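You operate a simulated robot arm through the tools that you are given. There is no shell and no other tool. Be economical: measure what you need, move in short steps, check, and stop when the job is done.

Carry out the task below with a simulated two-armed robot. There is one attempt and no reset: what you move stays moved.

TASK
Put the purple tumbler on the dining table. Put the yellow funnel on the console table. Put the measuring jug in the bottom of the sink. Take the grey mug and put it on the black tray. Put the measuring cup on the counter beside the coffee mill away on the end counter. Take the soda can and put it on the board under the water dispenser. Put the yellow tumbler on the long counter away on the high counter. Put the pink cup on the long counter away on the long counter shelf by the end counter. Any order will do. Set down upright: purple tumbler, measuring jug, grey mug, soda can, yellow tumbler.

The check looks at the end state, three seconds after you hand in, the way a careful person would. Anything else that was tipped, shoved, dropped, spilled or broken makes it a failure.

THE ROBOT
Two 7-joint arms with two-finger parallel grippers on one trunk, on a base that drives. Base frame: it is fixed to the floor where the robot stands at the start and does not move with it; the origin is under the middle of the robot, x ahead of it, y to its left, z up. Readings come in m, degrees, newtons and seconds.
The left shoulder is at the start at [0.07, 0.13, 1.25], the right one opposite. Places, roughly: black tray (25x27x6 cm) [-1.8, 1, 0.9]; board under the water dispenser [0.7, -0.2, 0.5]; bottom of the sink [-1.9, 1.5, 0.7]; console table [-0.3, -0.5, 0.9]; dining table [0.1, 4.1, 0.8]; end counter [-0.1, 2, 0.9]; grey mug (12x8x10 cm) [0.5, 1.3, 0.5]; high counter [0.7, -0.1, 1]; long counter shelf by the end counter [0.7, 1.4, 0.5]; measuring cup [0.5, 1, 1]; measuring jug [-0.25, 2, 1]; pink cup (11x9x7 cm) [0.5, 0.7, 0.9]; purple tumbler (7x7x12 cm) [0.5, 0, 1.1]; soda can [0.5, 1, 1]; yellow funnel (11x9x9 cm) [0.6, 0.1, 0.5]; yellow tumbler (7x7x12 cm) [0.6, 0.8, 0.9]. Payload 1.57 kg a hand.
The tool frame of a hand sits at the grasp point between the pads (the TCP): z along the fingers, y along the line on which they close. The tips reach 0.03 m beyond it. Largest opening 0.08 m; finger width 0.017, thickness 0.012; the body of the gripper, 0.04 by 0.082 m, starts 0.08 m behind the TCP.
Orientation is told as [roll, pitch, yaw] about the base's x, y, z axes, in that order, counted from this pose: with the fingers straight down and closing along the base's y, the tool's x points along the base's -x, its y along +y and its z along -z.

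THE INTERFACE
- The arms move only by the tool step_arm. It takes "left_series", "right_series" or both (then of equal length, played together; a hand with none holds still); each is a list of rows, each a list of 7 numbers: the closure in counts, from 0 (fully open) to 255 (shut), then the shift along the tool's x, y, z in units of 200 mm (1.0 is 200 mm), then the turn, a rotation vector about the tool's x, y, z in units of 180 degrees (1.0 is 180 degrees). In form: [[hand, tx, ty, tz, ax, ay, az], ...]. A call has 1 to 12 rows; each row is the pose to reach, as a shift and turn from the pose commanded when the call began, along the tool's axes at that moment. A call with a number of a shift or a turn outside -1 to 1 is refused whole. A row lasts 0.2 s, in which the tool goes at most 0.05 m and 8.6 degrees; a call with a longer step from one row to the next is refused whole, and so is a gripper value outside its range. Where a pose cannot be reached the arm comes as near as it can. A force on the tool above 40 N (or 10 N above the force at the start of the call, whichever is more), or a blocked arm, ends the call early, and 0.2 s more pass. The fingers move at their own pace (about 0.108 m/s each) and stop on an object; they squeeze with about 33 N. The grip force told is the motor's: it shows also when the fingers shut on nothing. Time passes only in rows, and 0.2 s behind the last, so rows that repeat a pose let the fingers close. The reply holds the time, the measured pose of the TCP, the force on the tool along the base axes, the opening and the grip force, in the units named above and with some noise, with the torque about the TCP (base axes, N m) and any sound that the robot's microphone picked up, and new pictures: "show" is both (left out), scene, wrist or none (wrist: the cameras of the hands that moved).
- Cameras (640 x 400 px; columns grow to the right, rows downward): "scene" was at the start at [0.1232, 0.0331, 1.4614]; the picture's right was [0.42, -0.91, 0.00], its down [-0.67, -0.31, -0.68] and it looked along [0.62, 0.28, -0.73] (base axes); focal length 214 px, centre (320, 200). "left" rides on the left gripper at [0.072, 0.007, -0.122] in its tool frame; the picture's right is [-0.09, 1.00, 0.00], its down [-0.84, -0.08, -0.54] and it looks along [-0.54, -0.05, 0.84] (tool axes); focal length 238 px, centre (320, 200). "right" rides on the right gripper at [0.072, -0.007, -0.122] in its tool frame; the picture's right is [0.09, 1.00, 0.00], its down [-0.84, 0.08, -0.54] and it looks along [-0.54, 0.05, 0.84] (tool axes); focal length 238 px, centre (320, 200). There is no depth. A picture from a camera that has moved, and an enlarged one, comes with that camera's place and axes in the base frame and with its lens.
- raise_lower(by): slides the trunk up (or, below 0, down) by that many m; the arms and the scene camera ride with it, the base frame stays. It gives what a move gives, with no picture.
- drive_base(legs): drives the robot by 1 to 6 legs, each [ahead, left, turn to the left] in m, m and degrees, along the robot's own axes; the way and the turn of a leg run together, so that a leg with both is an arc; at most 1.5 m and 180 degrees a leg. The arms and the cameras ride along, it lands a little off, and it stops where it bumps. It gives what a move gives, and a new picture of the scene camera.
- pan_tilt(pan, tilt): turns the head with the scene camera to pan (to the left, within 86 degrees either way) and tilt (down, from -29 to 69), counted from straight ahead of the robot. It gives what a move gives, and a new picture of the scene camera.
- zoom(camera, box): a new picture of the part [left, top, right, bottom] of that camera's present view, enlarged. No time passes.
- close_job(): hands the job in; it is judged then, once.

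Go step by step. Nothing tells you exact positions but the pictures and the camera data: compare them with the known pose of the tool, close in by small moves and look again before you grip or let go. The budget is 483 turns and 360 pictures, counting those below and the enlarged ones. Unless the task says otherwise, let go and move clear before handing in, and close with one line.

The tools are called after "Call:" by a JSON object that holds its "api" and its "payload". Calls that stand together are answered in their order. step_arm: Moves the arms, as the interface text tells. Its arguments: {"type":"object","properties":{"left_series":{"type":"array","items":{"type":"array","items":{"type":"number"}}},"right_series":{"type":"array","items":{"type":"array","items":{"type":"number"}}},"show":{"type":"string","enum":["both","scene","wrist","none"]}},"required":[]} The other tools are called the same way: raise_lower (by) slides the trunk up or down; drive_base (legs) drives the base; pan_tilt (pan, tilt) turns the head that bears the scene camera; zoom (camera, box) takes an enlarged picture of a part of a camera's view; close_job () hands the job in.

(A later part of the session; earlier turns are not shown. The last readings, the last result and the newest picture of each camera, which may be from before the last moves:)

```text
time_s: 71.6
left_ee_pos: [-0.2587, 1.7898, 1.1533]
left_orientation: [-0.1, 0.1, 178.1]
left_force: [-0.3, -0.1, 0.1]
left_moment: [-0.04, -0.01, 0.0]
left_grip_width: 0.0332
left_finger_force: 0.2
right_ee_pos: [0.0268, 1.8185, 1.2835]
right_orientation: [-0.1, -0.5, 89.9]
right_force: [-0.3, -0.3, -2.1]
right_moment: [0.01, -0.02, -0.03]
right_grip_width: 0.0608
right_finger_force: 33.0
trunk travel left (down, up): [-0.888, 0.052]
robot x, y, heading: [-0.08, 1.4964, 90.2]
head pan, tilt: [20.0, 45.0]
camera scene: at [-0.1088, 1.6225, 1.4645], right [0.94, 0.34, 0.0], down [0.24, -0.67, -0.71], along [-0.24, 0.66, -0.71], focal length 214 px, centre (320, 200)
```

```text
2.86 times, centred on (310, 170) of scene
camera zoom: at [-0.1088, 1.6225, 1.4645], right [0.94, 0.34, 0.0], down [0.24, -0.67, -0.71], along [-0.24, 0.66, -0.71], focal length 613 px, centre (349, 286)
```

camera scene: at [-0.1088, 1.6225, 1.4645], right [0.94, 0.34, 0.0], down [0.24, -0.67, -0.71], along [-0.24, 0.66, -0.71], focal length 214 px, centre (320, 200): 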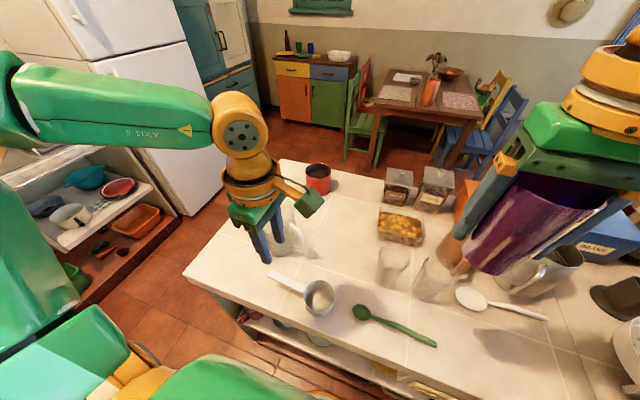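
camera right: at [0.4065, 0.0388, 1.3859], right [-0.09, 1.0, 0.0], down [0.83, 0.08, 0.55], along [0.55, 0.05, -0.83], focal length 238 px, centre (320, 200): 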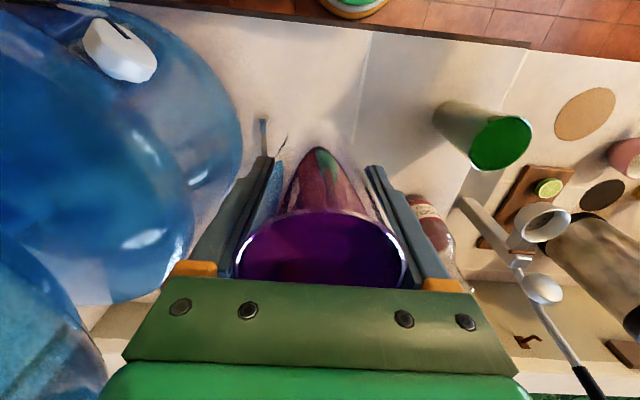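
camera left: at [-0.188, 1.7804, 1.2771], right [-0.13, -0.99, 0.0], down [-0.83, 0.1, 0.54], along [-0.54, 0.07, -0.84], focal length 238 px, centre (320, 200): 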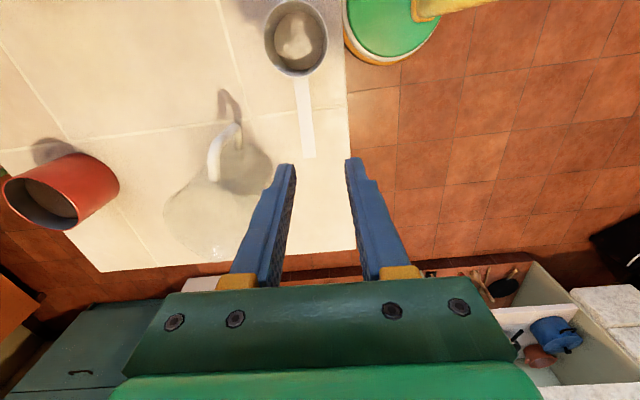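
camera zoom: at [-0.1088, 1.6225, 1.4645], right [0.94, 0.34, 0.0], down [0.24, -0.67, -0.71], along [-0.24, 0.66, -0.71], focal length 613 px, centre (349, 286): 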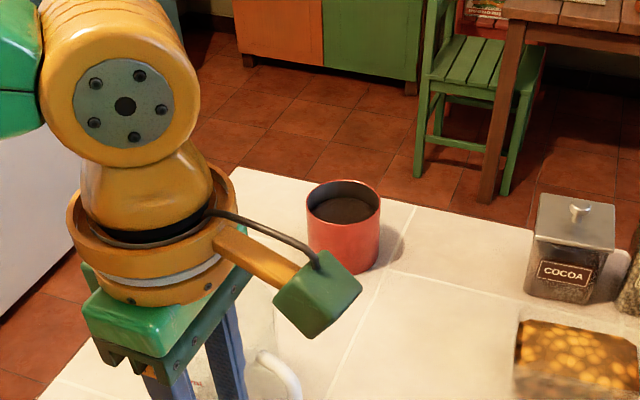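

The jug's white handle sticks out toward (+x, −y), outer bar near (-0.265, 1.905), top about z≈1.01. I'll move the base slightly and put the left hand over it, turned to match.

Call:
{"api": "drive_base", "payload": {"legs": [[0.04, 0.05, 0]]}}

Call:
{"api": "step_arm", "payload": {"left_series": [[0, 0.05, -0.1, 0.05, 0, 0, 0.045], [0, 0.1, -0.2, 0.1, 0, 0, 0.09], [0, 0.15, -0.3, 0.15, 0, 0, 0.135], [0, 0.2, -0.4, 0.2, 0, 0, 0.14], [0, 0.2, -0.4, 0.2, 0, 0, 0.14]]}}

```text
time_s: 72.5
left_ee_pos: [-0.3014, 1.8233, 1.1562]
left_orientation: [-0.5, -0.3, 178.0]
left_force: [0.5, -0.6, 0.0]
left_moment: [0.04, 0.03, 0.01]
left_grip_width: 0.033
left_finger_force: 0.1
right_ee_pos: [-0.0134, 1.8507, 1.2838]
right_orientation: [0.5, -1.1, 89.9]
right_force: [1.2, 0.0, -1.3]
right_moment: [0.06, 0.03, 0.0]
right_grip_width: 0.0605
right_finger_force: 33.0
trunk travel left (down, up): [-0.888, 0.052]
robot x, y, heading: [-0.1321, 1.5394, 89.9]
head pan, tilt: [20.0, 45.0]
camera scene: at [-0.1487, 1.6544, 1.4654], right [0.94, 0.34, 0.0], down [0.24, -0.66, -0.71], along [-0.25, 0.67, -0.7], focal length 214 px, centre (320, 200)
```

scene: 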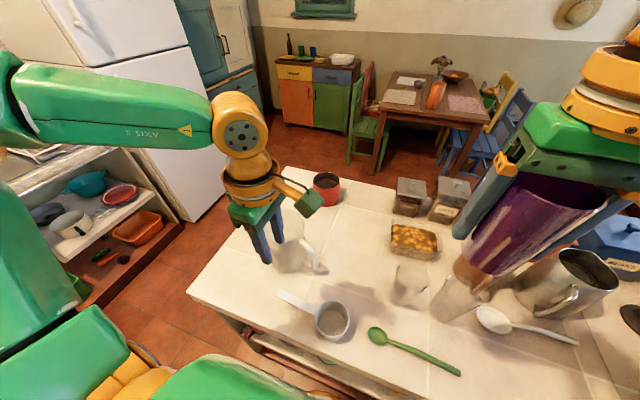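

```text
time_s: 73.7
left_ee_pos: [-0.264, 1.9094, 1.1132]
left_orientation: [-0.1, 0.0, 152.9]
left_force: [-0.1, -0.2, -0.1]
left_moment: [0.0, -0.01, 0.01]
left_grip_width: 0.0801
left_finger_force: 0.0
right_ee_pos: [-0.0204, 1.8579, 1.2842]
right_orientation: [0.2, -0.7, 89.9]
right_force: [0.6, 0.1, -0.6]
right_moment: [-0.01, -0.02, -0.01]
right_grip_width: 0.0607
right_finger_force: 33.0
trunk travel left (down, up): [-0.888, 0.052]
robot x, y, heading: [-0.1288, 1.5351, 89.8]
head pan, tilt: [20.0, 45.0]
camera scene: at [-0.1577, 1.6619, 1.4646], right [0.94, 0.34, 0.0], down [0.24, -0.66, -0.71], along [-0.24, 0.66, -0.71], focal length 214 px, centre (320, 200)
camera left: at [-0.2046, 1.8704, 1.2358], right [-0.54, -0.84, 0.0], down [-0.71, 0.45, 0.54], along [-0.46, 0.29, -0.84], focal length 238 px, centre (320, 200)
```

scene: 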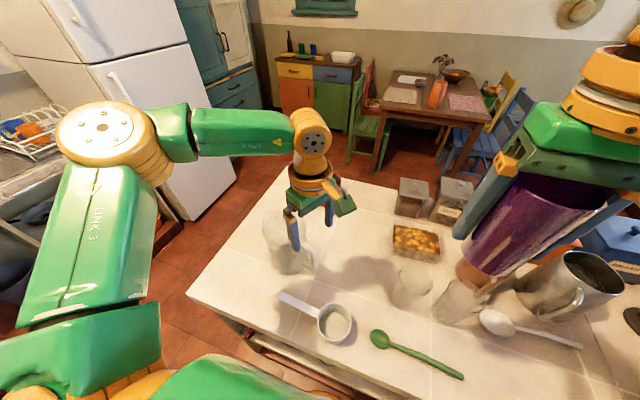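
left: 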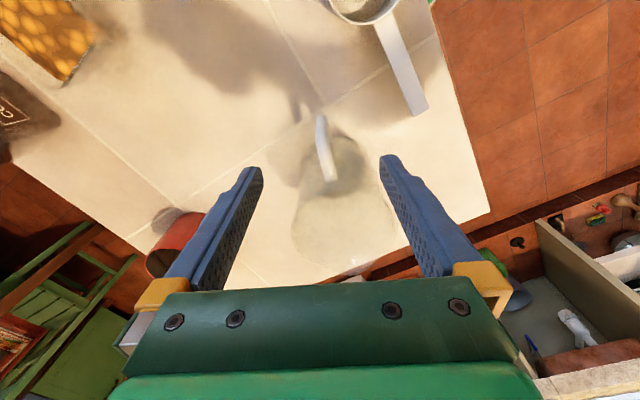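

The handle lies right between the fingers. Descending halfway and checking.

Call:
{"api": "step_arm", "payload": {"left_series": [[0, -0.05, 0.0, 0.15, 0, 0, 0], [0, -0.05, 0.0, 0.3, 0, 0, 0], [0, -0.05, 0.0, 0.45, 0, 0, 0], [0, -0.05, 0.0, 0.45, 0, 0, 0]], "show": "wrist"}}

Call:
{"api": "zoom", "payload": {"camera": "scene", "box": [230, 100, 390, 300]}}

```text
time_s: 74.7
left_ee_pos: [-0.2779, 1.9103, 1.0253]
left_orientation: [-0.2, 0.0, 152.9]
left_force: [0.9, -0.7, -0.2]
left_moment: [-0.03, 0.02, -0.02]
left_grip_width: 0.0798
left_finger_force: 0.0
left hand out of reach, approached as far as the arm can: row 3, 4
right_ee_pos: [-0.0222, 1.8574, 1.283]
right_orientation: [0.0, -0.7, 89.9]
right_force: [0.2, 1.1, -0.9]
right_moment: [-0.01, -0.04, 0.01]
right_grip_width: 0.0609
right_finger_force: 32.9
trunk travel left (down, up): [-0.888, 0.052]
robot x, y, heading: [-0.1329, 1.5356, 90.5]
head pan, tilt: [20.0, 45.0]
camera left: at [-0.2184, 1.8721, 1.1477], right [-0.54, -0.84, 0.0], down [-0.71, 0.45, 0.54], along [-0.46, 0.29, -0.84], focal length 238 px, centre (320, 200)
```

left: 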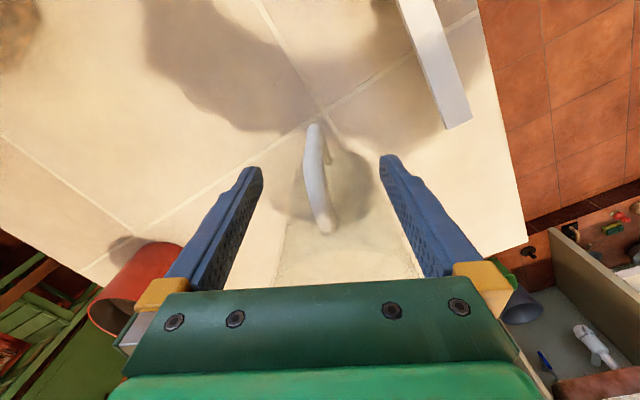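

```text
2.00 times, centred on (310, 200) of scene
camera zoom: at [-0.1583, 1.6618, 1.4646], right [0.94, 0.34, 0.0], down [0.24, -0.66, -0.71], along [-0.24, 0.66, -0.71], focal length 429 px, centre (340, 200)
```

zoom: 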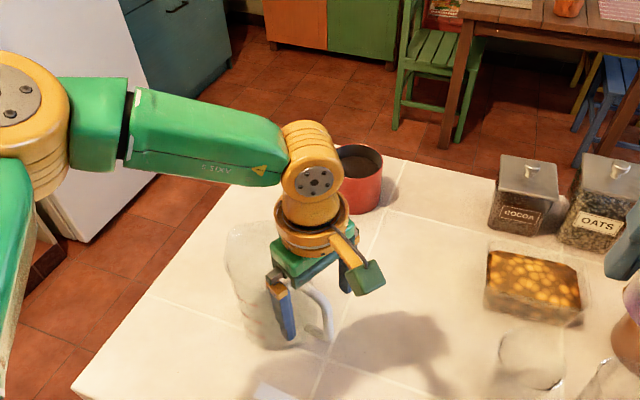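

The handle is centred. A little further down and close.

Call:
{"api": "step_arm", "payload": {"left_series": [[0, 0.03, 0.0, 0.08, 0, 0, 0], [0, 0.03, 0.0, 0.15, 0, 0, 0], [255, 0.03, 0.0, 0.15, 0, 0, 0], [255, 0.03, 0.0, 0.15, 0, 0, 0], [255, 0.03, 0.0, 0.15, 0, 0, 0]]}}

```text
time_s: 75.9
left_ee_pos: [-0.2827, 1.8981, 1.0034]
left_orientation: [-0.1, 0.1, 152.8]
left_force: [-0.5, -0.9, 0.7]
left_moment: [0.02, -0.1, 0.04]
left_grip_width: 0.0122
left_finger_force: 29.9
left hand out of reach, approached as far as the arm can: row 1, 2, 3, 4, 5
right_ee_pos: [-0.0222, 1.8583, 1.2827]
right_orientation: [-0.1, -0.6, 89.9]
right_force: [0.2, 0.2, -1.0]
right_moment: [0.0, -0.02, -0.01]
right_grip_width: 0.0606
right_finger_force: 32.8
trunk travel left (down, up): [-0.888, 0.052]
robot x, y, heading: [-0.132, 1.5378, 90.3]
head pan, tilt: [20.0, 45.0]
camera scene: at [-0.1585, 1.6621, 1.4645], right [0.94, 0.34, 0.0], down [0.24, -0.66, -0.71], along [-0.24, 0.66, -0.71], focal length 214 px, centre (320, 200)
camera left: at [-0.2227, 1.86, 1.1254], right [-0.53, -0.84, 0.0], down [-0.71, 0.45, 0.54], along [-0.46, 0.29, -0.84], focal length 238 px, centre (320, 200)
```

scene: 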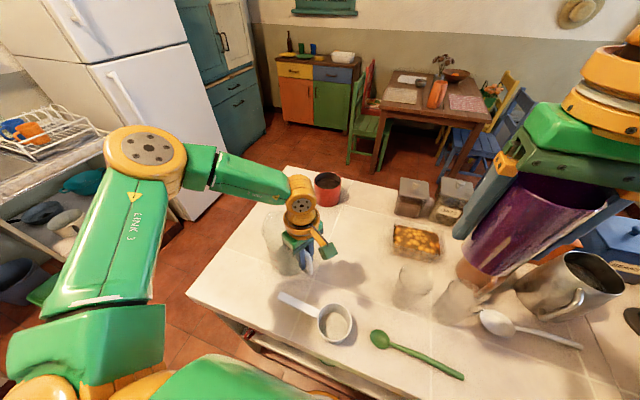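
left: 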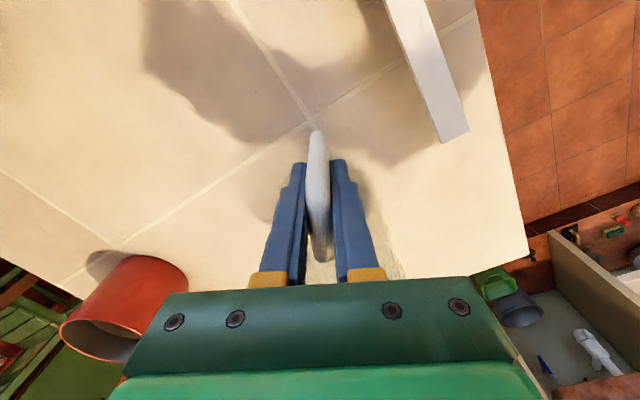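

The handle is gripped along its length. Lifting gently.

Call:
{"api": "step_arm", "payload": {"left_series": [[255, 0, 0, -0.1, 0, 0, 0], [255, 0, 0, -0.2, 0, 0, 0], [255, 0, 0, -0.3, 0, 0, 0], [255, 0, 0, -0.4, 0, 0, 0], [255, 0, 0, -0.4, 0, 0, 0]]}}

```text
time_s: 77.1
left_ee_pos: [-0.2829, 1.8985, 1.0839]
left_orientation: [-0.2, 0.0, 152.9]
left_force: [0.2, 0.6, -1.1]
left_moment: [-0.1, -0.12, 0.02]
left_grip_width: 0.0122
left_finger_force: 28.8
right_ee_pos: [-0.022, 1.8583, 1.283]
right_orientation: [0.1, -0.6, 90.0]
right_force: [-0.2, 0.4, -2.0]
right_moment: [0.0, -0.02, -0.01]
right_grip_width: 0.0607
right_finger_force: 33.0
trunk travel left (down, up): [-0.888, 0.052]
robot x, y, heading: [-0.1353, 1.5333, 90.1]
head pan, tilt: [20.0, 45.0]
camera scene: at [-0.1584, 1.6625, 1.4645], right [0.94, 0.34, 0.0], down [0.24, -0.66, -0.71], along [-0.24, 0.66, -0.71], focal length 214 px, centre (320, 200)
camera left: at [-0.2229, 1.8597, 1.2057], right [-0.53, -0.84, 0.0], down [-0.71, 0.45, 0.54], along [-0.46, 0.29, -0.84], focal length 238 px, centre (320, 200)
```

scene: 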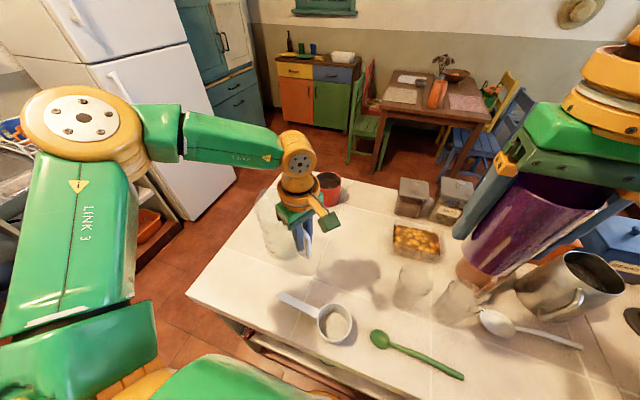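
left: 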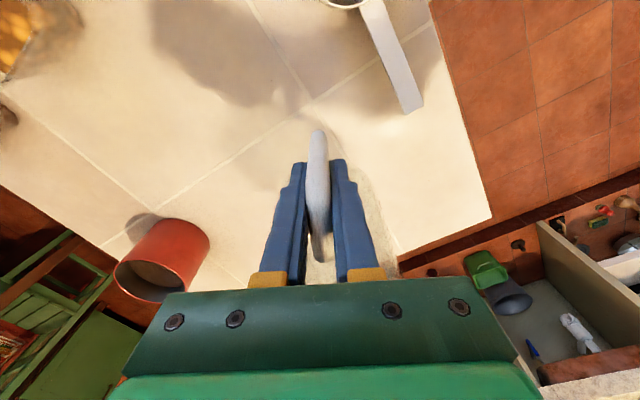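

Jug is light and hangs well. Raise more, pull in, and back off.

Call:
{"api": "step_arm", "payload": {"left_series": [[255, 0, 0, -0.2, 0, 0, 0], [255, 0, 0, -0.4, 0, 0, 0], [255, 0.08, 0.15, -0.55, 0, 0, 0], [255, 0.16, 0.3, -0.6, 0, 0, 0], [255, 0.23, 0.45, -0.6, 0, 0, 0], [255, 0.23, 0.45, -0.6, 0, 0, 0]], "show": "none"}}

Call:
{"api": "drive_base", "payload": {"legs": [[-0.45, 0, 0]]}}

```text
time_s: 78.5
left_ee_pos: [-0.2828, 1.7973, 1.203]
left_orientation: [-0.1, 0.1, 152.9]
left_force: [0.6, 0.2, -1.0]
left_moment: [-0.09, -0.08, -0.03]
left_grip_width: 0.0122
left_finger_force: 29.3
right_ee_pos: [-0.022, 1.8588, 1.2842]
right_orientation: [0.0, -0.6, 89.8]
right_force: [0.3, -0.4, -1.4]
right_moment: [-0.01, -0.02, 0.0]
right_grip_width: 0.0602
right_finger_force: 33.6
trunk travel left (down, up): [-0.888, 0.052]
robot x, y, heading: [-0.1291, 1.5367, 90.1]
head pan, tilt: [20.0, 45.0]
```

```text
time_s: 81.2
left_ee_pos: [-0.283, 1.355, 1.2029]
left_orientation: [0.0, 0.1, 153.2]
left_force: [1.0, 1.1, -1.8]
left_moment: [-0.1, -0.1, 0.01]
left_grip_width: 0.0122
left_finger_force: 28.8
right_ee_pos: [-0.0226, 1.4175, 1.2839]
right_orientation: [0.1, -0.5, 90.1]
right_force: [0.3, -0.3, -1.3]
right_moment: [-0.04, -0.02, 0.02]
right_grip_width: 0.0603
right_finger_force: 33.3
trunk travel left (down, up): [-0.888, 0.052]
robot x, y, heading: [-0.1276, 1.0868, 90.0]
head pan, tilt: [20.0, 45.0]
camera scene: at [-0.1576, 1.2209, 1.4642], right [0.94, 0.35, 0.0], down [0.24, -0.67, -0.71], along [-0.24, 0.66, -0.71], focal length 214 px, centre (320, 200)
```

scene: 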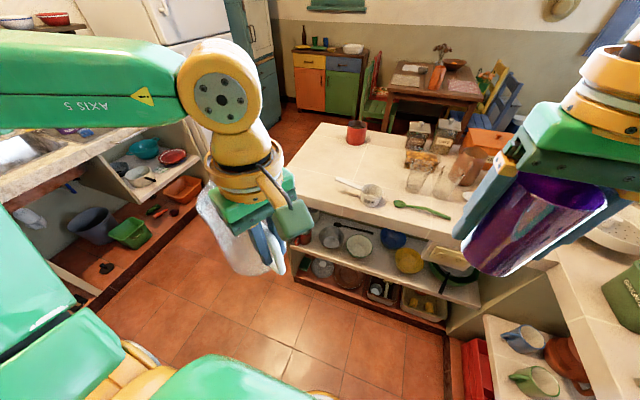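

Jug and tumbler are both held. The sink is nearer, so I'll turn to face it first.

Call:
{"api": "drive_base", "payload": {"legs": [[0, 0, 90], [0.4, 0, 0]]}}

Call:
{"api": "pan_tilt", "payload": {"pan": -5, "tilt": 35}}

```text
time_s: 87.6
left_ee_pos: [-0.7901, 0.9273, 1.2027]
left_orientation: [-0.2, 0.0, -116.1]
left_force: [0.5, 0.7, -1.3]
left_moment: [0.13, -0.03, 0.01]
left_grip_width: 0.0121
left_finger_force: 29.0
right_ee_pos: [-0.8561, 1.1874, 1.2838]
right_orientation: [0.1, -0.8, -179.2]
right_force: [0.6, 0.1, -1.4]
right_moment: [0.01, 0.04, -0.03]
right_grip_width: 0.0607
right_finger_force: 32.8
trunk travel left (down, up): [-0.888, 0.052]
robot x, y, heading: [-0.5338, 1.0829, -178.8]
head pan, tilt: [20.0, 45.0]
camera scene: at [-0.6549, 1.0535, 1.4648], right [-0.36, 0.93, 0.0], down [0.66, 0.25, -0.71], along [-0.66, -0.25, -0.71], focal length 214 px, centre (320, 200)
```

scene: 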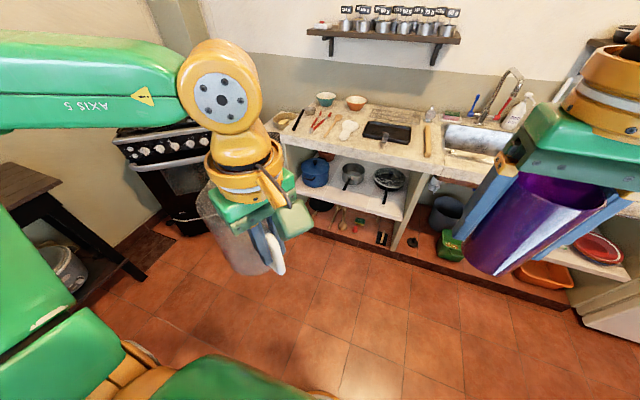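

```text
time_s: 88.5
left_ee_pos: [-0.7917, 0.9288, 1.2025]
left_orientation: [-0.1, 0.1, -116.1]
left_force: [0.4, 1.5, -1.7]
left_moment: [0.08, -0.09, -0.04]
left_grip_width: 0.0122
left_finger_force: 29.2
right_ee_pos: [-0.8574, 1.188, 1.2833]
right_orientation: [0.0, -0.6, -179.0]
right_force: [0.2, 0.2, -1.2]
right_moment: [0.0, -0.04, -0.01]
right_grip_width: 0.0605
right_finger_force: 32.5
trunk travel left (down, up): [-0.888, 0.052]
robot x, y, heading: [-0.533, 1.0842, -178.9]
head pan, tilt: [-5.0, 35.0]
camera scene: at [-0.6706, 1.0886, 1.4793], right [0.07, 1.0, 0.0], down [0.57, -0.04, -0.82], along [-0.82, 0.06, -0.57], focal length 214 px, centre (320, 200)
```

scene: 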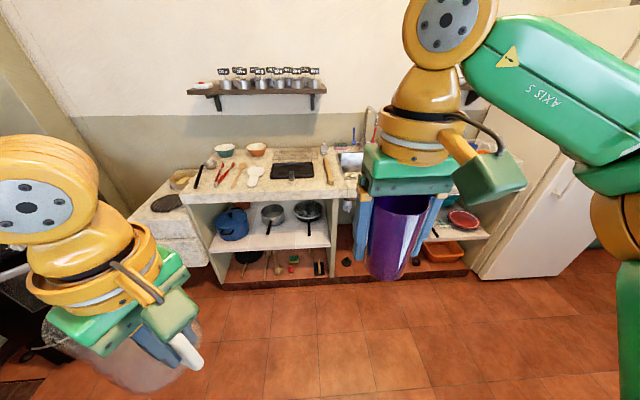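

The sink counter's front edge is near x≈-1.52, the tray left of the sink. I'll drive in front of the sink and look down into it.

Call:
{"api": "drive_base", "payload": {"legs": [[0.5, -0.45, -1]]}}

Call:
{"api": "pan_tilt", "payload": {"pan": 5, "tilt": 42}}

```text
time_s: 92.1
left_ee_pos: [-1.2889, 1.3696, 1.2019]
left_orientation: [-0.2, 0.1, -117.3]
left_force: [1.7, 0.2, -1.1]
left_moment: [0.12, -0.06, -0.03]
left_grip_width: 0.0121
left_finger_force: 29.5
right_ee_pos: [-1.3484, 1.6314, 1.2838]
right_orientation: [-0.1, -0.6, 179.6]
right_force: [-0.4, 0.3, -0.5]
right_moment: [0.02, 0.01, 0.04]
right_grip_width: 0.0606
right_finger_force: 33.1
trunk travel left (down, up): [-0.888, 0.052]
robot x, y, heading: [-1.0281, 1.5231, 179.8]
head pan, tilt: [-5.0, 35.0]
camera scene: at [-1.1629, 1.528, 1.4795], right [0.09, 1.0, 0.0], down [0.57, -0.05, -0.82], along [-0.82, 0.07, -0.57], focal length 214 px, centre (320, 200)
```

scene: 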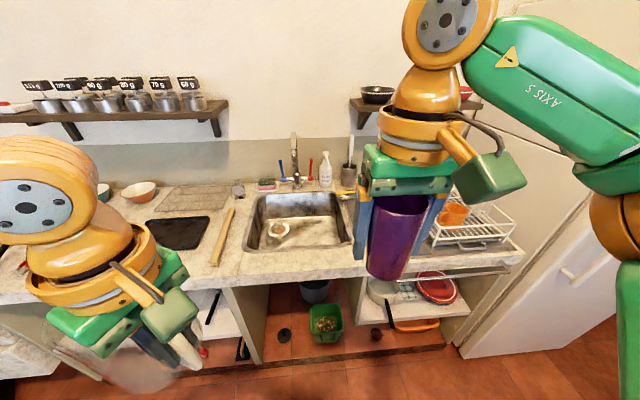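

```text
time_s: 92.9
left_ee_pos: [-1.29, 1.3709, 1.2015]
left_orientation: [0.1, 0.1, -117.3]
left_force: [0.3, 0.6, -1.7]
left_moment: [0.08, -0.07, 0.02]
left_grip_width: 0.0122
left_finger_force: 29.0
right_ee_pos: [-1.3489, 1.6319, 1.2846]
right_orientation: [0.1, -0.5, 179.7]
right_force: [-0.3, -1.3, -2.0]
right_moment: [0.0, -0.01, -0.01]
right_grip_width: 0.0605
right_finger_force: 32.7
trunk travel left (down, up): [-0.888, 0.052]
robot x, y, heading: [-1.0245, 1.5214, 179.9]
head pan, tilt: [5.0, 42.0]
camera scene: at [-1.1598, 1.5141, 1.4689], right [-0.08, 1.0, 0.0], down [0.67, 0.06, -0.74], along [-0.74, -0.06, -0.67], focal length 214 px, centre (320, 200)
```

scene: 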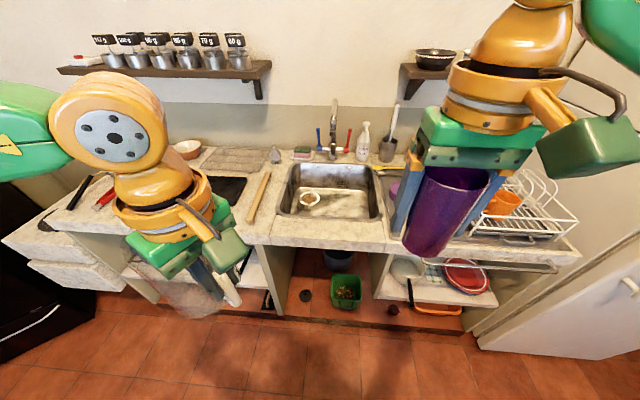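

The sink basin spans about x −1.70…−2.05, y 1.31…1.69. I'll turn the left wrist so the jug points straight ahead, then drive up.

Call:
{"api": "step_arm", "payload": {"left_series": [[255, 0, 0, 0, 0, 0, 0.044], [255, 0, 0, 0, 0, 0, 0.088], [255, 0, 0, 0, 0, 0, 0.132], [255, 0, 0, 0, 0, 0, 0.176], [255, 0, 0, 0, 0, 0, 0.22], [255, 0, 0, 0, 0, 0, 0.264], [255, 0, 0, 0, 0, 0, 0.308], [255, 0, 0, 0, 0, 0, 0.349], [255, 0, 0, 0, 0, 0, 0.349]], "show": "none"}}

Call:
{"api": "drive_base", "payload": {"legs": [[0.3, -0.08, 0]]}}

Call:
{"api": "pan_tilt", "payload": {"pan": 20, "tilt": 60}}

```text
time_s: 94.9
left_ee_pos: [-1.2911, 1.3704, 1.2034]
left_orientation: [-0.1, -0.1, 179.7]
left_force: [0.4, 0.4, -2.4]
left_moment: [-0.01, -0.12, 0.04]
left_grip_width: 0.0121
left_finger_force: 29.1
right_ee_pos: [-1.349, 1.6312, 1.2843]
right_orientation: [0.0, -0.6, 179.7]
right_force: [-0.2, 0.3, -1.3]
right_moment: [-0.02, -0.02, -0.02]
right_grip_width: 0.0601
right_finger_force: 32.5
trunk travel left (down, up): [-0.888, 0.052]
robot x, y, heading: [-1.0266, 1.5215, 179.8]
head pan, tilt: [5.0, 42.0]
```

```text
time_s: 96.9
left_ee_pos: [-1.5834, 1.4515, 1.2036]
left_orientation: [-0.1, -0.3, 179.9]
left_force: [0.1, 0.3, -1.7]
left_moment: [-0.01, -0.1, 0.03]
left_grip_width: 0.0122
left_finger_force: 29.3
right_ee_pos: [-1.6432, 1.7119, 1.2849]
right_orientation: [-0.1, -0.8, 179.7]
right_force: [0.1, 0.0, -1.3]
right_moment: [0.0, 0.0, 0.02]
right_grip_width: 0.0605
right_finger_force: 33.3
trunk travel left (down, up): [-0.888, 0.052]
robot x, y, heading: [-1.3264, 1.605, 179.9]
head pan, tilt: [5.0, 42.0]
camera scene: at [-1.4533, 1.5944, 1.4692], right [-0.09, 1.0, 0.0], down [0.67, 0.06, -0.74], along [-0.74, -0.06, -0.67], focal length 214 px, centre (320, 200)
```

scene: 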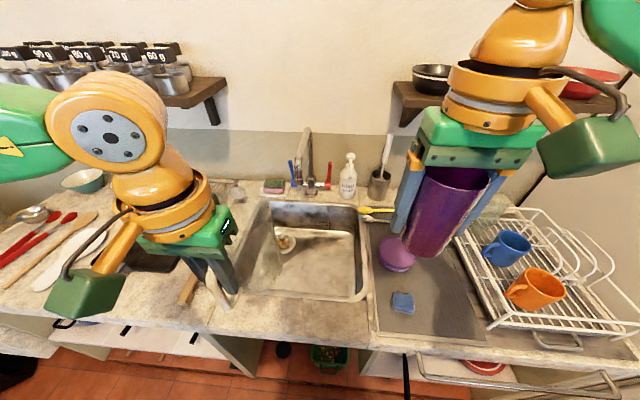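

```text
time_s: 97.8
left_ee_pos: [-1.5861, 1.452, 1.2023]
left_orientation: [-0.1, 0.0, 179.9]
left_force: [-0.5, 0.3, -1.5]
left_moment: [-0.02, -0.13, 0.02]
left_grip_width: 0.012
left_finger_force: 29.8
right_ee_pos: [-1.6475, 1.7119, 1.2835]
right_orientation: [-0.1, -0.7, 179.8]
right_force: [0.5, 0.5, -1.7]
right_moment: [0.01, 0.02, -0.01]
right_grip_width: 0.0605
right_finger_force: 33.0
trunk travel left (down, up): [-0.888, 0.052]
robot x, y, heading: [-1.3258, 1.6039, 179.8]
head pan, tilt: [20.0, 60.0]
camera scene: at [-1.4363, 1.5798, 1.4451], right [-0.34, 0.94, 0.0], down [0.81, 0.29, -0.5], along [-0.47, -0.17, -0.87], focal length 214 px, centre (320, 200)
```

scene: 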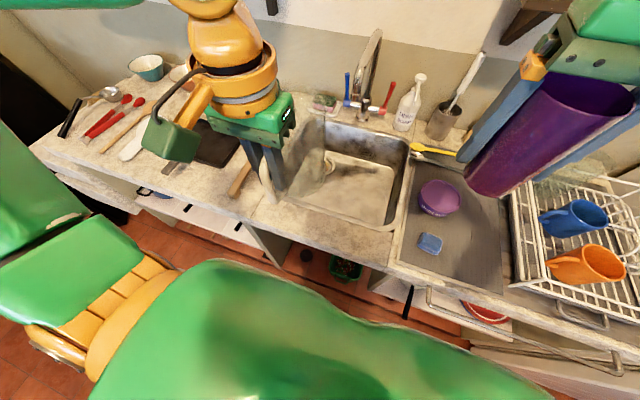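

Call:
{"api": "drive_base", "payload": {"legs": [[0.04, 0, 0]]}}

Call:
{"api": "step_arm", "payload": {"left_series": [[255, -0.15, -0.1, 0, 0, 0, 0], [255, -0.3, -0.2, 0, 0, 0, 0], [255, -0.45, -0.3, 0.1, 0, 0, 0], [255, -0.6, -0.34, 0.25, 0, 0, 0], [255, -0.62, -0.34, 0.4, 0, 0, 0], [255, -0.62, -0.34, 0.4, 0, 0, 0]]}}

```text
time_s: 98.6
left_ee_pos: [-1.6175, 1.452, 1.2032]
left_orientation: [-0.2, -0.5, -180.0]
left_force: [1.3, -0.3, -1.4]
left_moment: [-0.01, -0.07, 0.02]
left_grip_width: 0.0123
left_finger_force: 29.3
right_ee_pos: [-1.6778, 1.7124, 1.2853]
right_orientation: [-0.1, -0.9, 179.9]
right_force: [0.7, -0.4, -1.6]
right_moment: [-0.01, 0.08, 0.02]
right_grip_width: 0.0604
right_finger_force: 32.9
trunk travel left (down, up): [-0.888, 0.052]
robot x, y, heading: [-1.3603, 1.6028, 179.9]
head pan, tilt: [20.0, 60.0]
camera scene: at [-1.4661, 1.5798, 1.4458], right [-0.34, 0.94, 0.0], down [0.81, 0.3, -0.51], along [-0.48, -0.17, -0.86], focal length 214 px, centre (320, 200)
```

scene: 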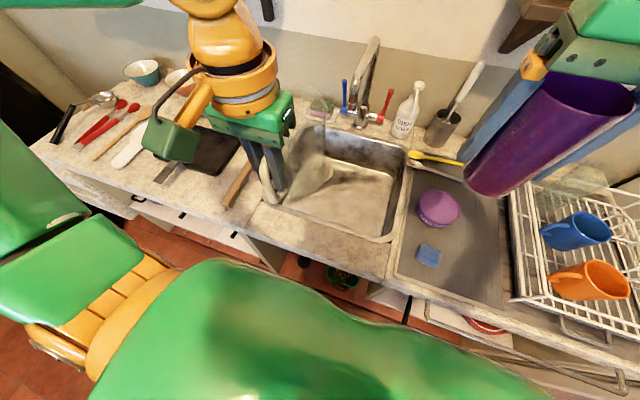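

```text
time_s: 100.0
left_ee_pos: [-1.7271, 1.4879, 1.12]
left_orientation: [-0.2, -0.1, -180.0]
left_force: [-1.1, -0.2, -0.9]
left_moment: [-0.02, -0.13, 0.0]
left_grip_width: 0.0122
left_finger_force: 29.0
left hand out of reach, approached as far as the arm can: row 3, 4, 5, 6
right_ee_pos: [-1.6849, 1.7125, 1.2829]
right_orientation: [0.0, -0.6, 179.9]
right_force: [-0.5, -0.2, -2.3]
right_moment: [0.02, 0.0, -0.05]
right_grip_width: 0.0604
right_finger_force: 32.9
trunk travel left (down, up): [-0.888, 0.052]
robot x, y, heading: [-1.3637, 1.6031, 180.1]
head pan, tilt: [20.0, 60.0]
camera scene: at [-1.4749, 1.5799, 1.4451], right [-0.34, 0.94, 0.0], down [0.81, 0.3, -0.5], along [-0.47, -0.17, -0.87], focal length 214 px, centre (320, 200)
camera left: at [-1.6557, 1.4811, 1.2425], right [-0.09, -1.0, 0.0], down [-0.84, 0.08, 0.54], along [-0.54, 0.05, -0.84], focal length 238 px, centre (320, 200)
```

scene: 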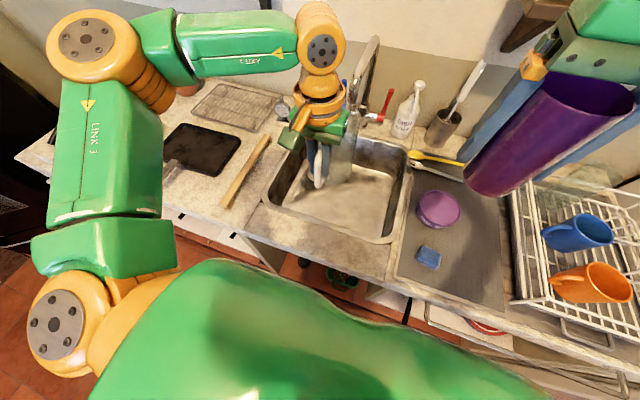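
left: 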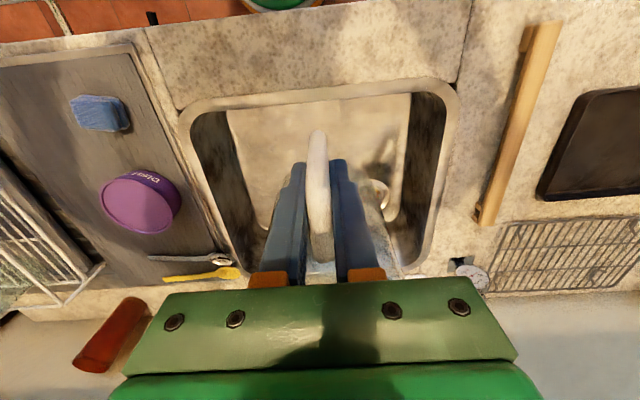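

I'm over the sink; the jug hangs inside its outline. I'll lower part way while pushing a little further in.

Call:
{"api": "step_arm", "payload": {"left_series": [[255, -0.03, 0, 0.15, 0, 0, 0], [255, -0.06, 0, 0.3, 0, 0, 0], [255, -0.1, 0, 0.45, 0, 0, 0], [255, -0.14, 0, 0.6, 0, 0, 0], [255, -0.16, 0, 0.75, 0, 0, 0], [255, -0.16, 0, 0.75, 0, 0, 0]]}}

```text
time_s: 101.4
left_ee_pos: [-1.7278, 1.4517, 1.0027]
left_orientation: [-0.1, -0.1, -180.0]
left_force: [-0.9, 0.2, -1.3]
left_moment: [-0.02, -0.11, 0.02]
left_grip_width: 0.0118
left_finger_force: 29.5
left hand out of reach, approached as far as the arm can: row 1, 2, 3, 4, 5, 6
right_ee_pos: [-1.686, 1.7122, 1.2833]
right_orientation: [0.0, -0.6, 179.9]
right_force: [0.2, -0.6, -0.9]
right_moment: [0.04, 0.02, -0.02]
right_grip_width: 0.0604
right_finger_force: 33.0
trunk travel left (down, up): [-0.888, 0.052]
robot x, y, heading: [-1.3629, 1.6065, 180.0]
head pan, tilt: [20.0, 60.0]
camera scene: at [-1.4755, 1.5798, 1.4451], right [-0.34, 0.94, 0.0], down [0.81, 0.3, -0.5], along [-0.47, -0.17, -0.87], focal length 214 px, centre (320, 200)
camera left: at [-1.6561, 1.4441, 1.1242], right [-0.09, -1.0, 0.0], down [-0.84, 0.08, 0.54], along [-0.54, 0.05, -0.84], focal length 238 px, centre (320, 200)
```

scene: 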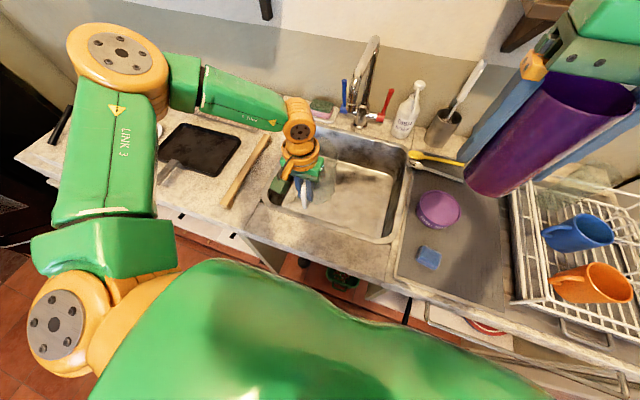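
left: 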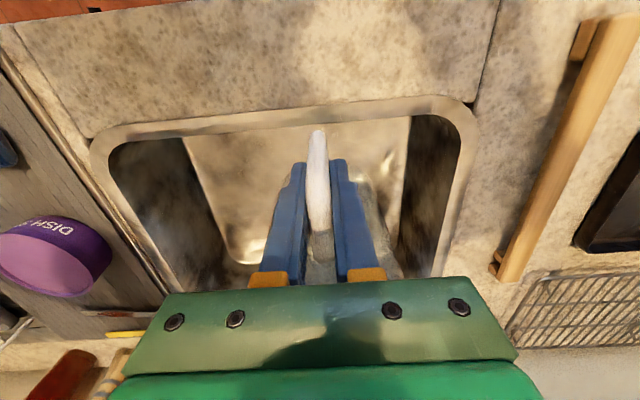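

Reach shrinks as the hand goes below the shoulder, so I'll use the trunk instead: lower it in part, then re-extend.

Call:
{"api": "raise_lower", "payload": {"by": -0.08}}

Call:
{"api": "step_arm", "payload": {"left_series": [[255, -0.04, -0.05, -0.1, 0, 0, 0], [255, -0.08, -0.1, -0.2, 0, 0, 0], [255, -0.13, -0.15, -0.2, 0, 0, 0], [255, -0.16, -0.15, -0.2, 0, 0, 0]]}}

```text
time_s: 102.6
left_ee_pos: [-1.7256, 1.453, 0.9222]
left_orientation: [0.0, -0.1, 180.0]
left_force: [-1.8, 2.6, 14.7]
left_moment: [0.09, -0.13, -0.02]
left_grip_width: 0.0128
left_finger_force: 29.8
right_ee_pos: [-1.6839, 1.7152, 1.2039]
right_orientation: [0.1, -0.8, 179.8]
right_force: [0.3, -0.2, -1.0]
right_moment: [0.01, -0.02, 0.02]
right_grip_width: 0.0603
right_finger_force: 33.1
trunk travel left (down, up): [-0.808, 0.132]
robot x, y, heading: [-1.366, 1.6027, 180.1]
head pan, tilt: [20.0, 60.0]
```

```text
time_s: 103.6
left_ee_pos: [-1.746, 1.4623, 0.9709]
left_orientation: [-0.3, -0.1, -180.1]
left_force: [-0.4, -0.2, -1.6]
left_moment: [0.01, -0.14, -0.02]
left_grip_width: 0.0127
left_finger_force: 29.7
left hand out of reach, approached as far as the arm can: row 2, 3, 4
right_ee_pos: [-1.6865, 1.7119, 1.2028]
right_orientation: [-0.1, -0.6, 179.9]
right_force: [0.2, 0.0, -2.0]
right_moment: [0.0, -0.04, -0.03]
right_grip_width: 0.0605
right_finger_force: 33.2
trunk travel left (down, up): [-0.808, 0.132]
robot x, y, heading: [-1.3653, 1.5996, 180.2]
head pan, tilt: [20.0, 60.0]
camera scene: at [-1.4761, 1.5792, 1.365], right [-0.34, 0.94, 0.0], down [0.81, 0.3, -0.5], along [-0.47, -0.17, -0.87], focal length 214 px, centre (320, 200)
camera left: at [-1.6737, 1.456, 1.0917], right [-0.09, -1.0, 0.0], down [-0.84, 0.08, 0.54], along [-0.54, 0.05, -0.84], focal length 238 px, centre (320, 200)
```

scene: 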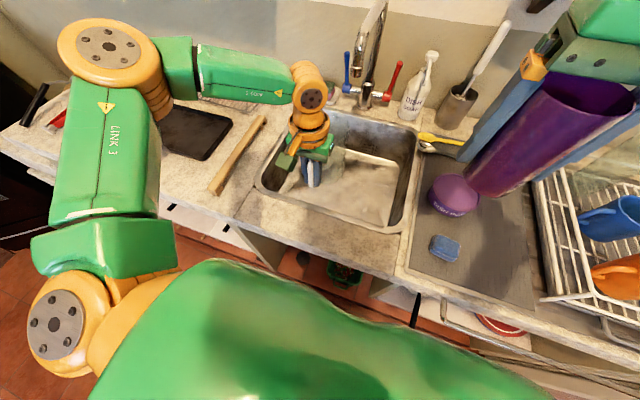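
left: 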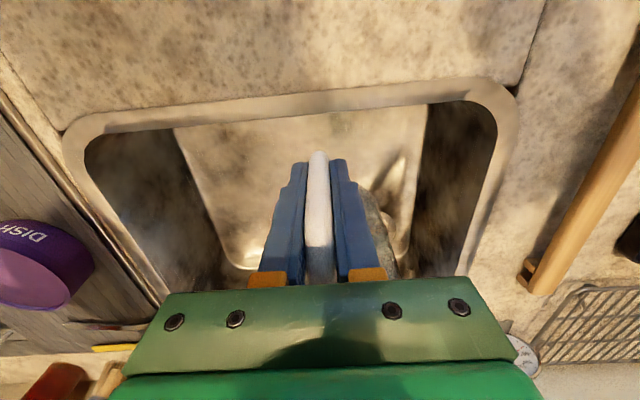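

Contact was from the handle/fingers on the front rim: I need to be ~4 cm deeper. I'll rise, pull back, and turn the robot 30° right so the left shoulder comes nearer the sink.

Call:
{"api": "raise_lower", "payload": {"by": 0.1}}

Call:
{"api": "step_arm", "payload": {"left_series": [[255, 0.2, 0, -0.1, 0, 0, 0], [255, 0.4, 0, -0.15, 0, 0, 0], [255, 0.5, 0, -0.15, 0, 0, 0], [255, 0.5, 0, -0.15, 0, 0, 0]]}}

Call:
{"api": "drive_base", "payload": {"legs": [[-0.08, 0.08, 0], [0, 0, -30]]}}

```text
time_s: 104.9
left_ee_pos: [-1.7448, 1.4636, 1.069]
left_orientation: [-0.2, -0.2, -179.9]
left_force: [-0.8, 0.1, -1.2]
left_moment: [0.01, -0.11, -0.01]
left_grip_width: 0.0128
left_finger_force: 29.0
right_ee_pos: [-1.6874, 1.7126, 1.3028]
right_orientation: [0.0, -0.5, 179.9]
right_force: [0.2, -0.8, -1.0]
right_moment: [-0.02, 0.02, 0.0]
right_grip_width: 0.06
right_finger_force: 32.6
trunk travel left (down, up): [-0.908, 0.032]
robot x, y, heading: [-1.3606, 1.6044, 180.0]
head pan, tilt: [20.0, 60.0]
```

```text
time_s: 105.9
left_ee_pos: [-1.6458, 1.4633, 1.0992]
left_orientation: [-0.1, 0.0, -179.9]
left_force: [0.4, -0.2, -2.0]
left_moment: [0.0, -0.17, -0.03]
left_grip_width: 0.0127
left_finger_force: 29.5
right_ee_pos: [-1.687, 1.7126, 1.303]
right_orientation: [0.0, -0.6, 179.8]
right_force: [-0.9, 0.1, -1.5]
right_moment: [0.03, -0.05, 0.03]
right_grip_width: 0.0601
right_finger_force: 33.2
trunk travel left (down, up): [-0.908, 0.032]
robot x, y, heading: [-1.3625, 1.6015, 180.0]
head pan, tilt: [20.0, 60.0]
camera scene: at [-1.4766, 1.5798, 1.4649], right [-0.34, 0.94, 0.0], down [0.81, 0.3, -0.5], along [-0.47, -0.17, -0.87], focal length 214 px, centre (320, 200)
camera left: at [-1.5743, 1.4559, 1.2217], right [-0.09, -1.0, 0.0], down [-0.84, 0.07, 0.54], along [-0.54, 0.05, -0.84], focal length 238 px, centre (320, 200)
```

scene: 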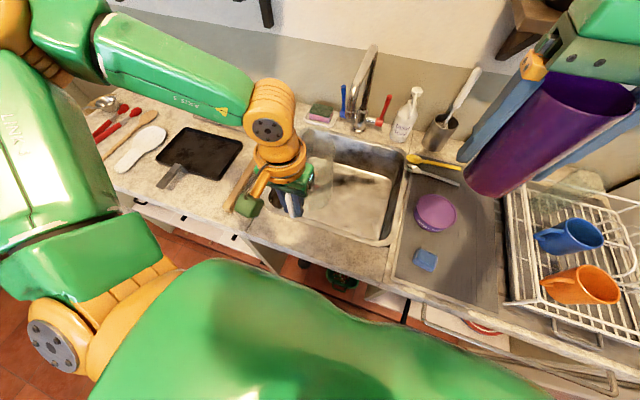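
left: 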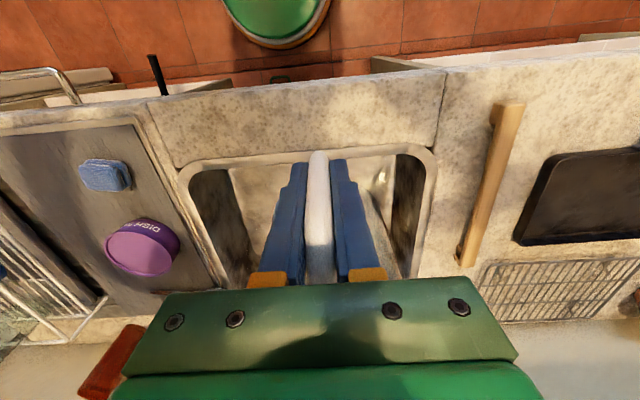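

```text
time_s: 108.6
left_ee_pos: [-1.5988, 1.5415, 1.0986]
left_orientation: [-0.2, -0.1, 149.8]
left_force: [-0.3, -0.2, -1.4]
left_moment: [-0.05, -0.1, 0.01]
left_grip_width: 0.0128
left_finger_force: 29.6
right_ee_pos: [-1.5097, 1.7773, 1.3032]
right_orientation: [-0.1, -0.6, 149.8]
right_force: [0.1, 0.4, -0.4]
right_moment: [-0.04, -0.01, -0.02]
right_grip_width: 0.0601
right_finger_force: 32.8
trunk travel left (down, up): [-0.908, 0.032]
robot x, y, heading: [-1.2845, 1.5244, 149.8]
head pan, tilt: [20.0, 60.0]
camera scene: at [-1.3931, 1.5587, 1.465], right [0.18, 0.98, 0.0], down [0.85, -0.15, -0.5], along [-0.49, 0.09, -0.87], focal length 214 px, centre (320, 200)
```

scene: 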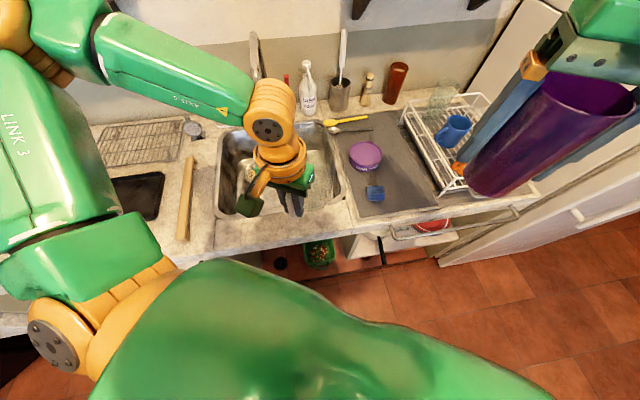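

Call:
{"api": "drive_base", "payload": {"legs": [[0.075, 0.043, 0]]}}

Call:
{"api": "step_arm", "payload": {"left_series": [[255, 0, 0, 0, 0, 0, -0.044], [255, 0, 0, 0, 0, 0, -0.088], [255, -0.1, 0.05, 0, 0, 0, -0.132], [255, -0.2, 0.1, 0, 0, 0, -0.167], [255, -0.3, 0.15, 0.1, 0, 0, -0.167], [255, -0.35, 0.2, 0.2, 0, 0, -0.167], [255, -0.35, 0.2, 0.2, 0, 0, -0.167]]}}

```text
time_s: 109.7
left_ee_pos: [-1.6762, 1.5439, 1.1021]
left_orientation: [0.1, -0.5, 149.9]
left_force: [0.8, 0.2, -1.6]
left_moment: [-0.09, -0.08, 0.0]
left_grip_width: 0.0129
left_finger_force: 29.8
right_ee_pos: [-1.5847, 1.7791, 1.3058]
right_orientation: [0.2, -1.0, 149.8]
right_force: [1.0, -1.2, -2.0]
right_moment: [0.01, 0.06, -0.02]
right_grip_width: 0.0602
right_finger_force: 32.9
trunk travel left (down, up): [-0.908, 0.032]
robot x, y, heading: [-1.3705, 1.5213, 150.0]
head pan, tilt: [20.0, 60.0]
camera scene: at [-1.4688, 1.5601, 1.4659], right [0.18, 0.98, 0.0], down [0.85, -0.15, -0.51], along [-0.5, 0.09, -0.86], focal length 214 px, centre (320, 200)
```

scene: 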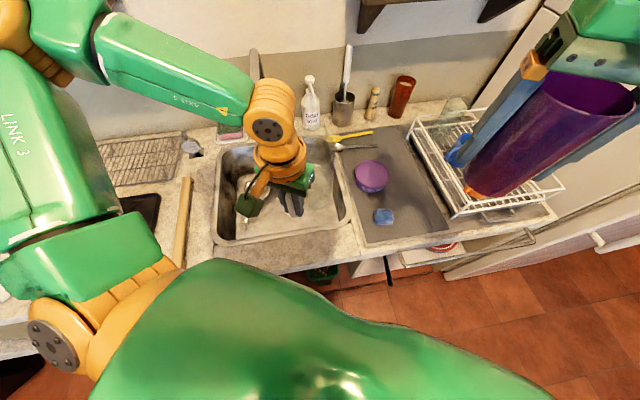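

```text
time_s: 111.3
left_ee_pos: [-1.7672, 1.5435, 1.0586]
left_orientation: [-0.3, -0.1, 179.9]
left_force: [-0.7, -0.4, -1.7]
left_moment: [0.03, -0.17, -0.01]
left_grip_width: 0.0127
left_finger_force: 29.6
right_ee_pos: [-1.5964, 1.7796, 1.3037]
right_orientation: [0.0, -0.6, 149.7]
right_force: [-0.6, -0.1, -1.5]
right_moment: [-0.01, 0.03, -0.02]
right_grip_width: 0.0602
right_finger_force: 32.6
trunk travel left (down, up): [-0.908, 0.032]
robot x, y, heading: [-1.3737, 1.5252, 150.0]
head pan, tilt: [20.0, 60.0]
camera scene: at [-1.4806, 1.5598, 1.465], right [0.18, 0.98, 0.0], down [0.85, -0.15, -0.5], along [-0.49, 0.09, -0.87], focal length 214 px, centre (320, 200)
camera left: at [-1.695, 1.5365, 1.1819], right [-0.09, -1.0, 0.0], down [-0.84, 0.08, 0.54], along [-0.54, 0.05, -0.84], focal length 238 px, centre (320, 200)
```

scene: 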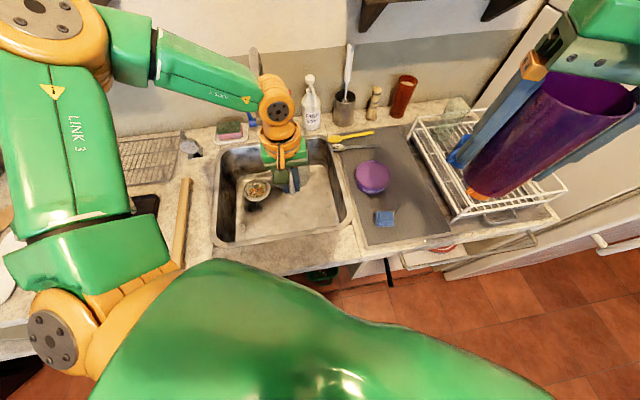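
left: 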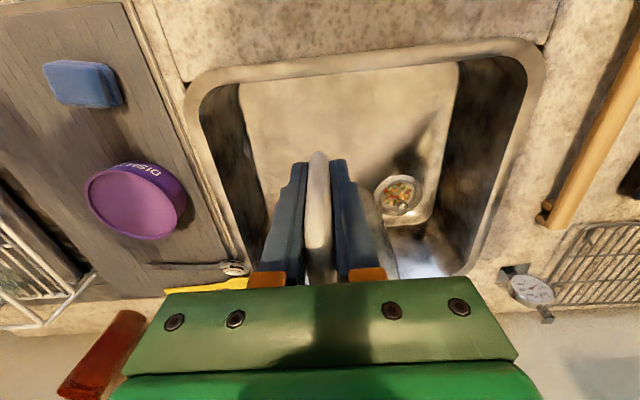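

Now well placed: jug centre about (-1.85, 1.54), clear of walls and the strainer. Lowering by trunk a bit, then by arm.

Call:
{"api": "raise_lower", "payload": {"by": -0.1}}

Call:
{"api": "step_arm", "payload": {"left_series": [[255, 0, 0, 0.12, 0, 0, 0], [255, 0, 0, 0.24, 0, 0, 0], [255, 0, 0, 0.36, 0, 0, 0], [255, 0, 0, 0.36, 0, 0, 0]]}}

```text
time_s: 112.6
left_ee_pos: [-1.7652, 1.5435, 0.959]
left_orientation: [-0.1, 0.0, 179.8]
left_force: [0.7, 0.2, -1.5]
left_moment: [0.03, -0.15, -0.01]
left_grip_width: 0.0128
left_finger_force: 29.5
right_ee_pos: [-1.5958, 1.7799, 1.204]
right_orientation: [0.0, -0.7, 149.8]
right_force: [-0.4, 0.7, -1.0]
right_moment: [-0.01, -0.01, -0.01]
right_grip_width: 0.0601
right_finger_force: 32.9
trunk travel left (down, up): [-0.808, 0.132]
robot x, y, heading: [-1.3711, 1.5229, 149.8]
head pan, tilt: [20.0, 60.0]
```

```text
time_s: 113.6
left_ee_pos: [-1.7642, 1.5433, 0.8885]
left_orientation: [-0.3, -0.1, 180.0]
left_force: [0.7, -0.4, -1.9]
left_moment: [-0.02, -0.15, -0.02]
left_grip_width: 0.0127
left_finger_force: 29.5
right_ee_pos: [-1.595, 1.7788, 1.204]
right_orientation: [0.0, -0.7, 149.8]
right_force: [0.1, 0.7, -0.3]
right_moment: [0.0, -0.04, 0.02]
right_grip_width: 0.0601
right_finger_force: 32.9
trunk travel left (down, up): [-0.808, 0.132]
robot x, y, heading: [-1.3698, 1.5201, 149.8]
head pan, tilt: [20.0, 60.0]
camera scene: at [-1.48, 1.5601, 1.365], right [0.18, 0.98, 0.0], down [0.85, -0.15, -0.5], along [-0.49, 0.09, -0.87], focal length 214 px, centre (320, 200)
camera left: at [-1.6939, 1.5363, 1.0109], right [-0.09, -1.0, 0.0], down [-0.84, 0.08, 0.54], along [-0.54, 0.05, -0.84], focal length 238 px, centre (320, 200)
```

scene: 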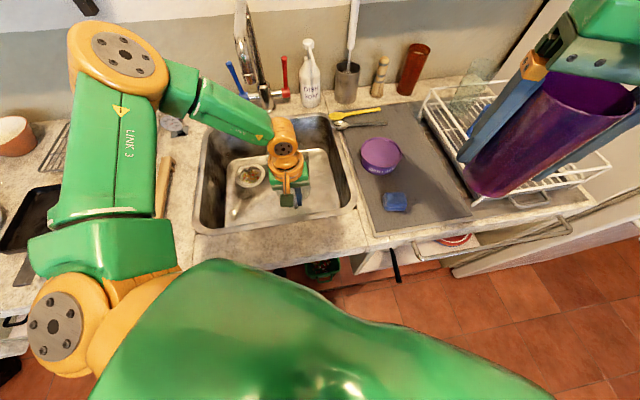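
left: 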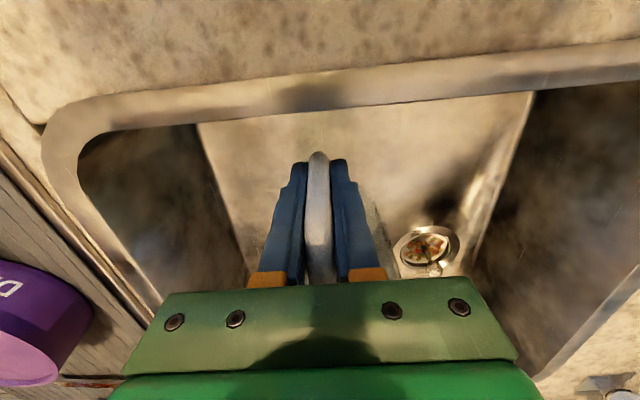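

Going further down gently toward the sink bottom.

Call:
{"api": "step_arm", "payload": {"left_series": [[255, 0, 0, 0.1, 0, 0, 0], [255, 0, 0, 0.2, 0, 0, 0], [255, 0, 0, 0.3, 0, 0, 0], [255, 0, 0, 0.3, 0, 0, 0]], "show": "scene"}}

```text
time_s: 114.6
left_ee_pos: [-1.7607, 1.5203, 0.8583]
left_orientation: [-0.1, 0.0, 180.0]
left_force: [-0.1, -0.2, -2.6]
left_moment: [-0.04, -0.13, -0.01]
left_grip_width: 0.0127
left_finger_force: 29.5
left hand out of reach, approached as far as the arm can: row 1, 2, 3, 4
right_ee_pos: [-1.5959, 1.7796, 1.203]
right_orientation: [-0.1, -0.6, 149.7]
right_force: [-0.2, -0.4, -1.6]
right_moment: [0.02, 0.04, 0.02]
right_grip_width: 0.06
right_finger_force: 33.3
trunk travel left (down, up): [-0.808, 0.132]
robot x, y, heading: [-1.374, 1.5223, 149.7]
head pan, tilt: [20.0, 60.0]
camera scene: at [-1.4803, 1.56, 1.365], right [0.18, 0.98, 0.0], down [0.85, -0.15, -0.5], along [-0.49, 0.09, -0.87], focal length 214 px, centre (320, 200)
```

scene: 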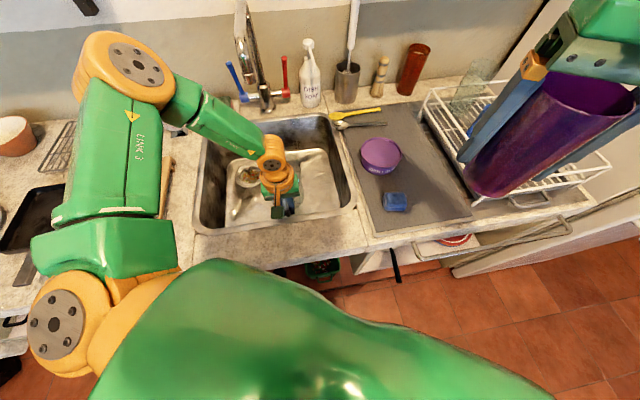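

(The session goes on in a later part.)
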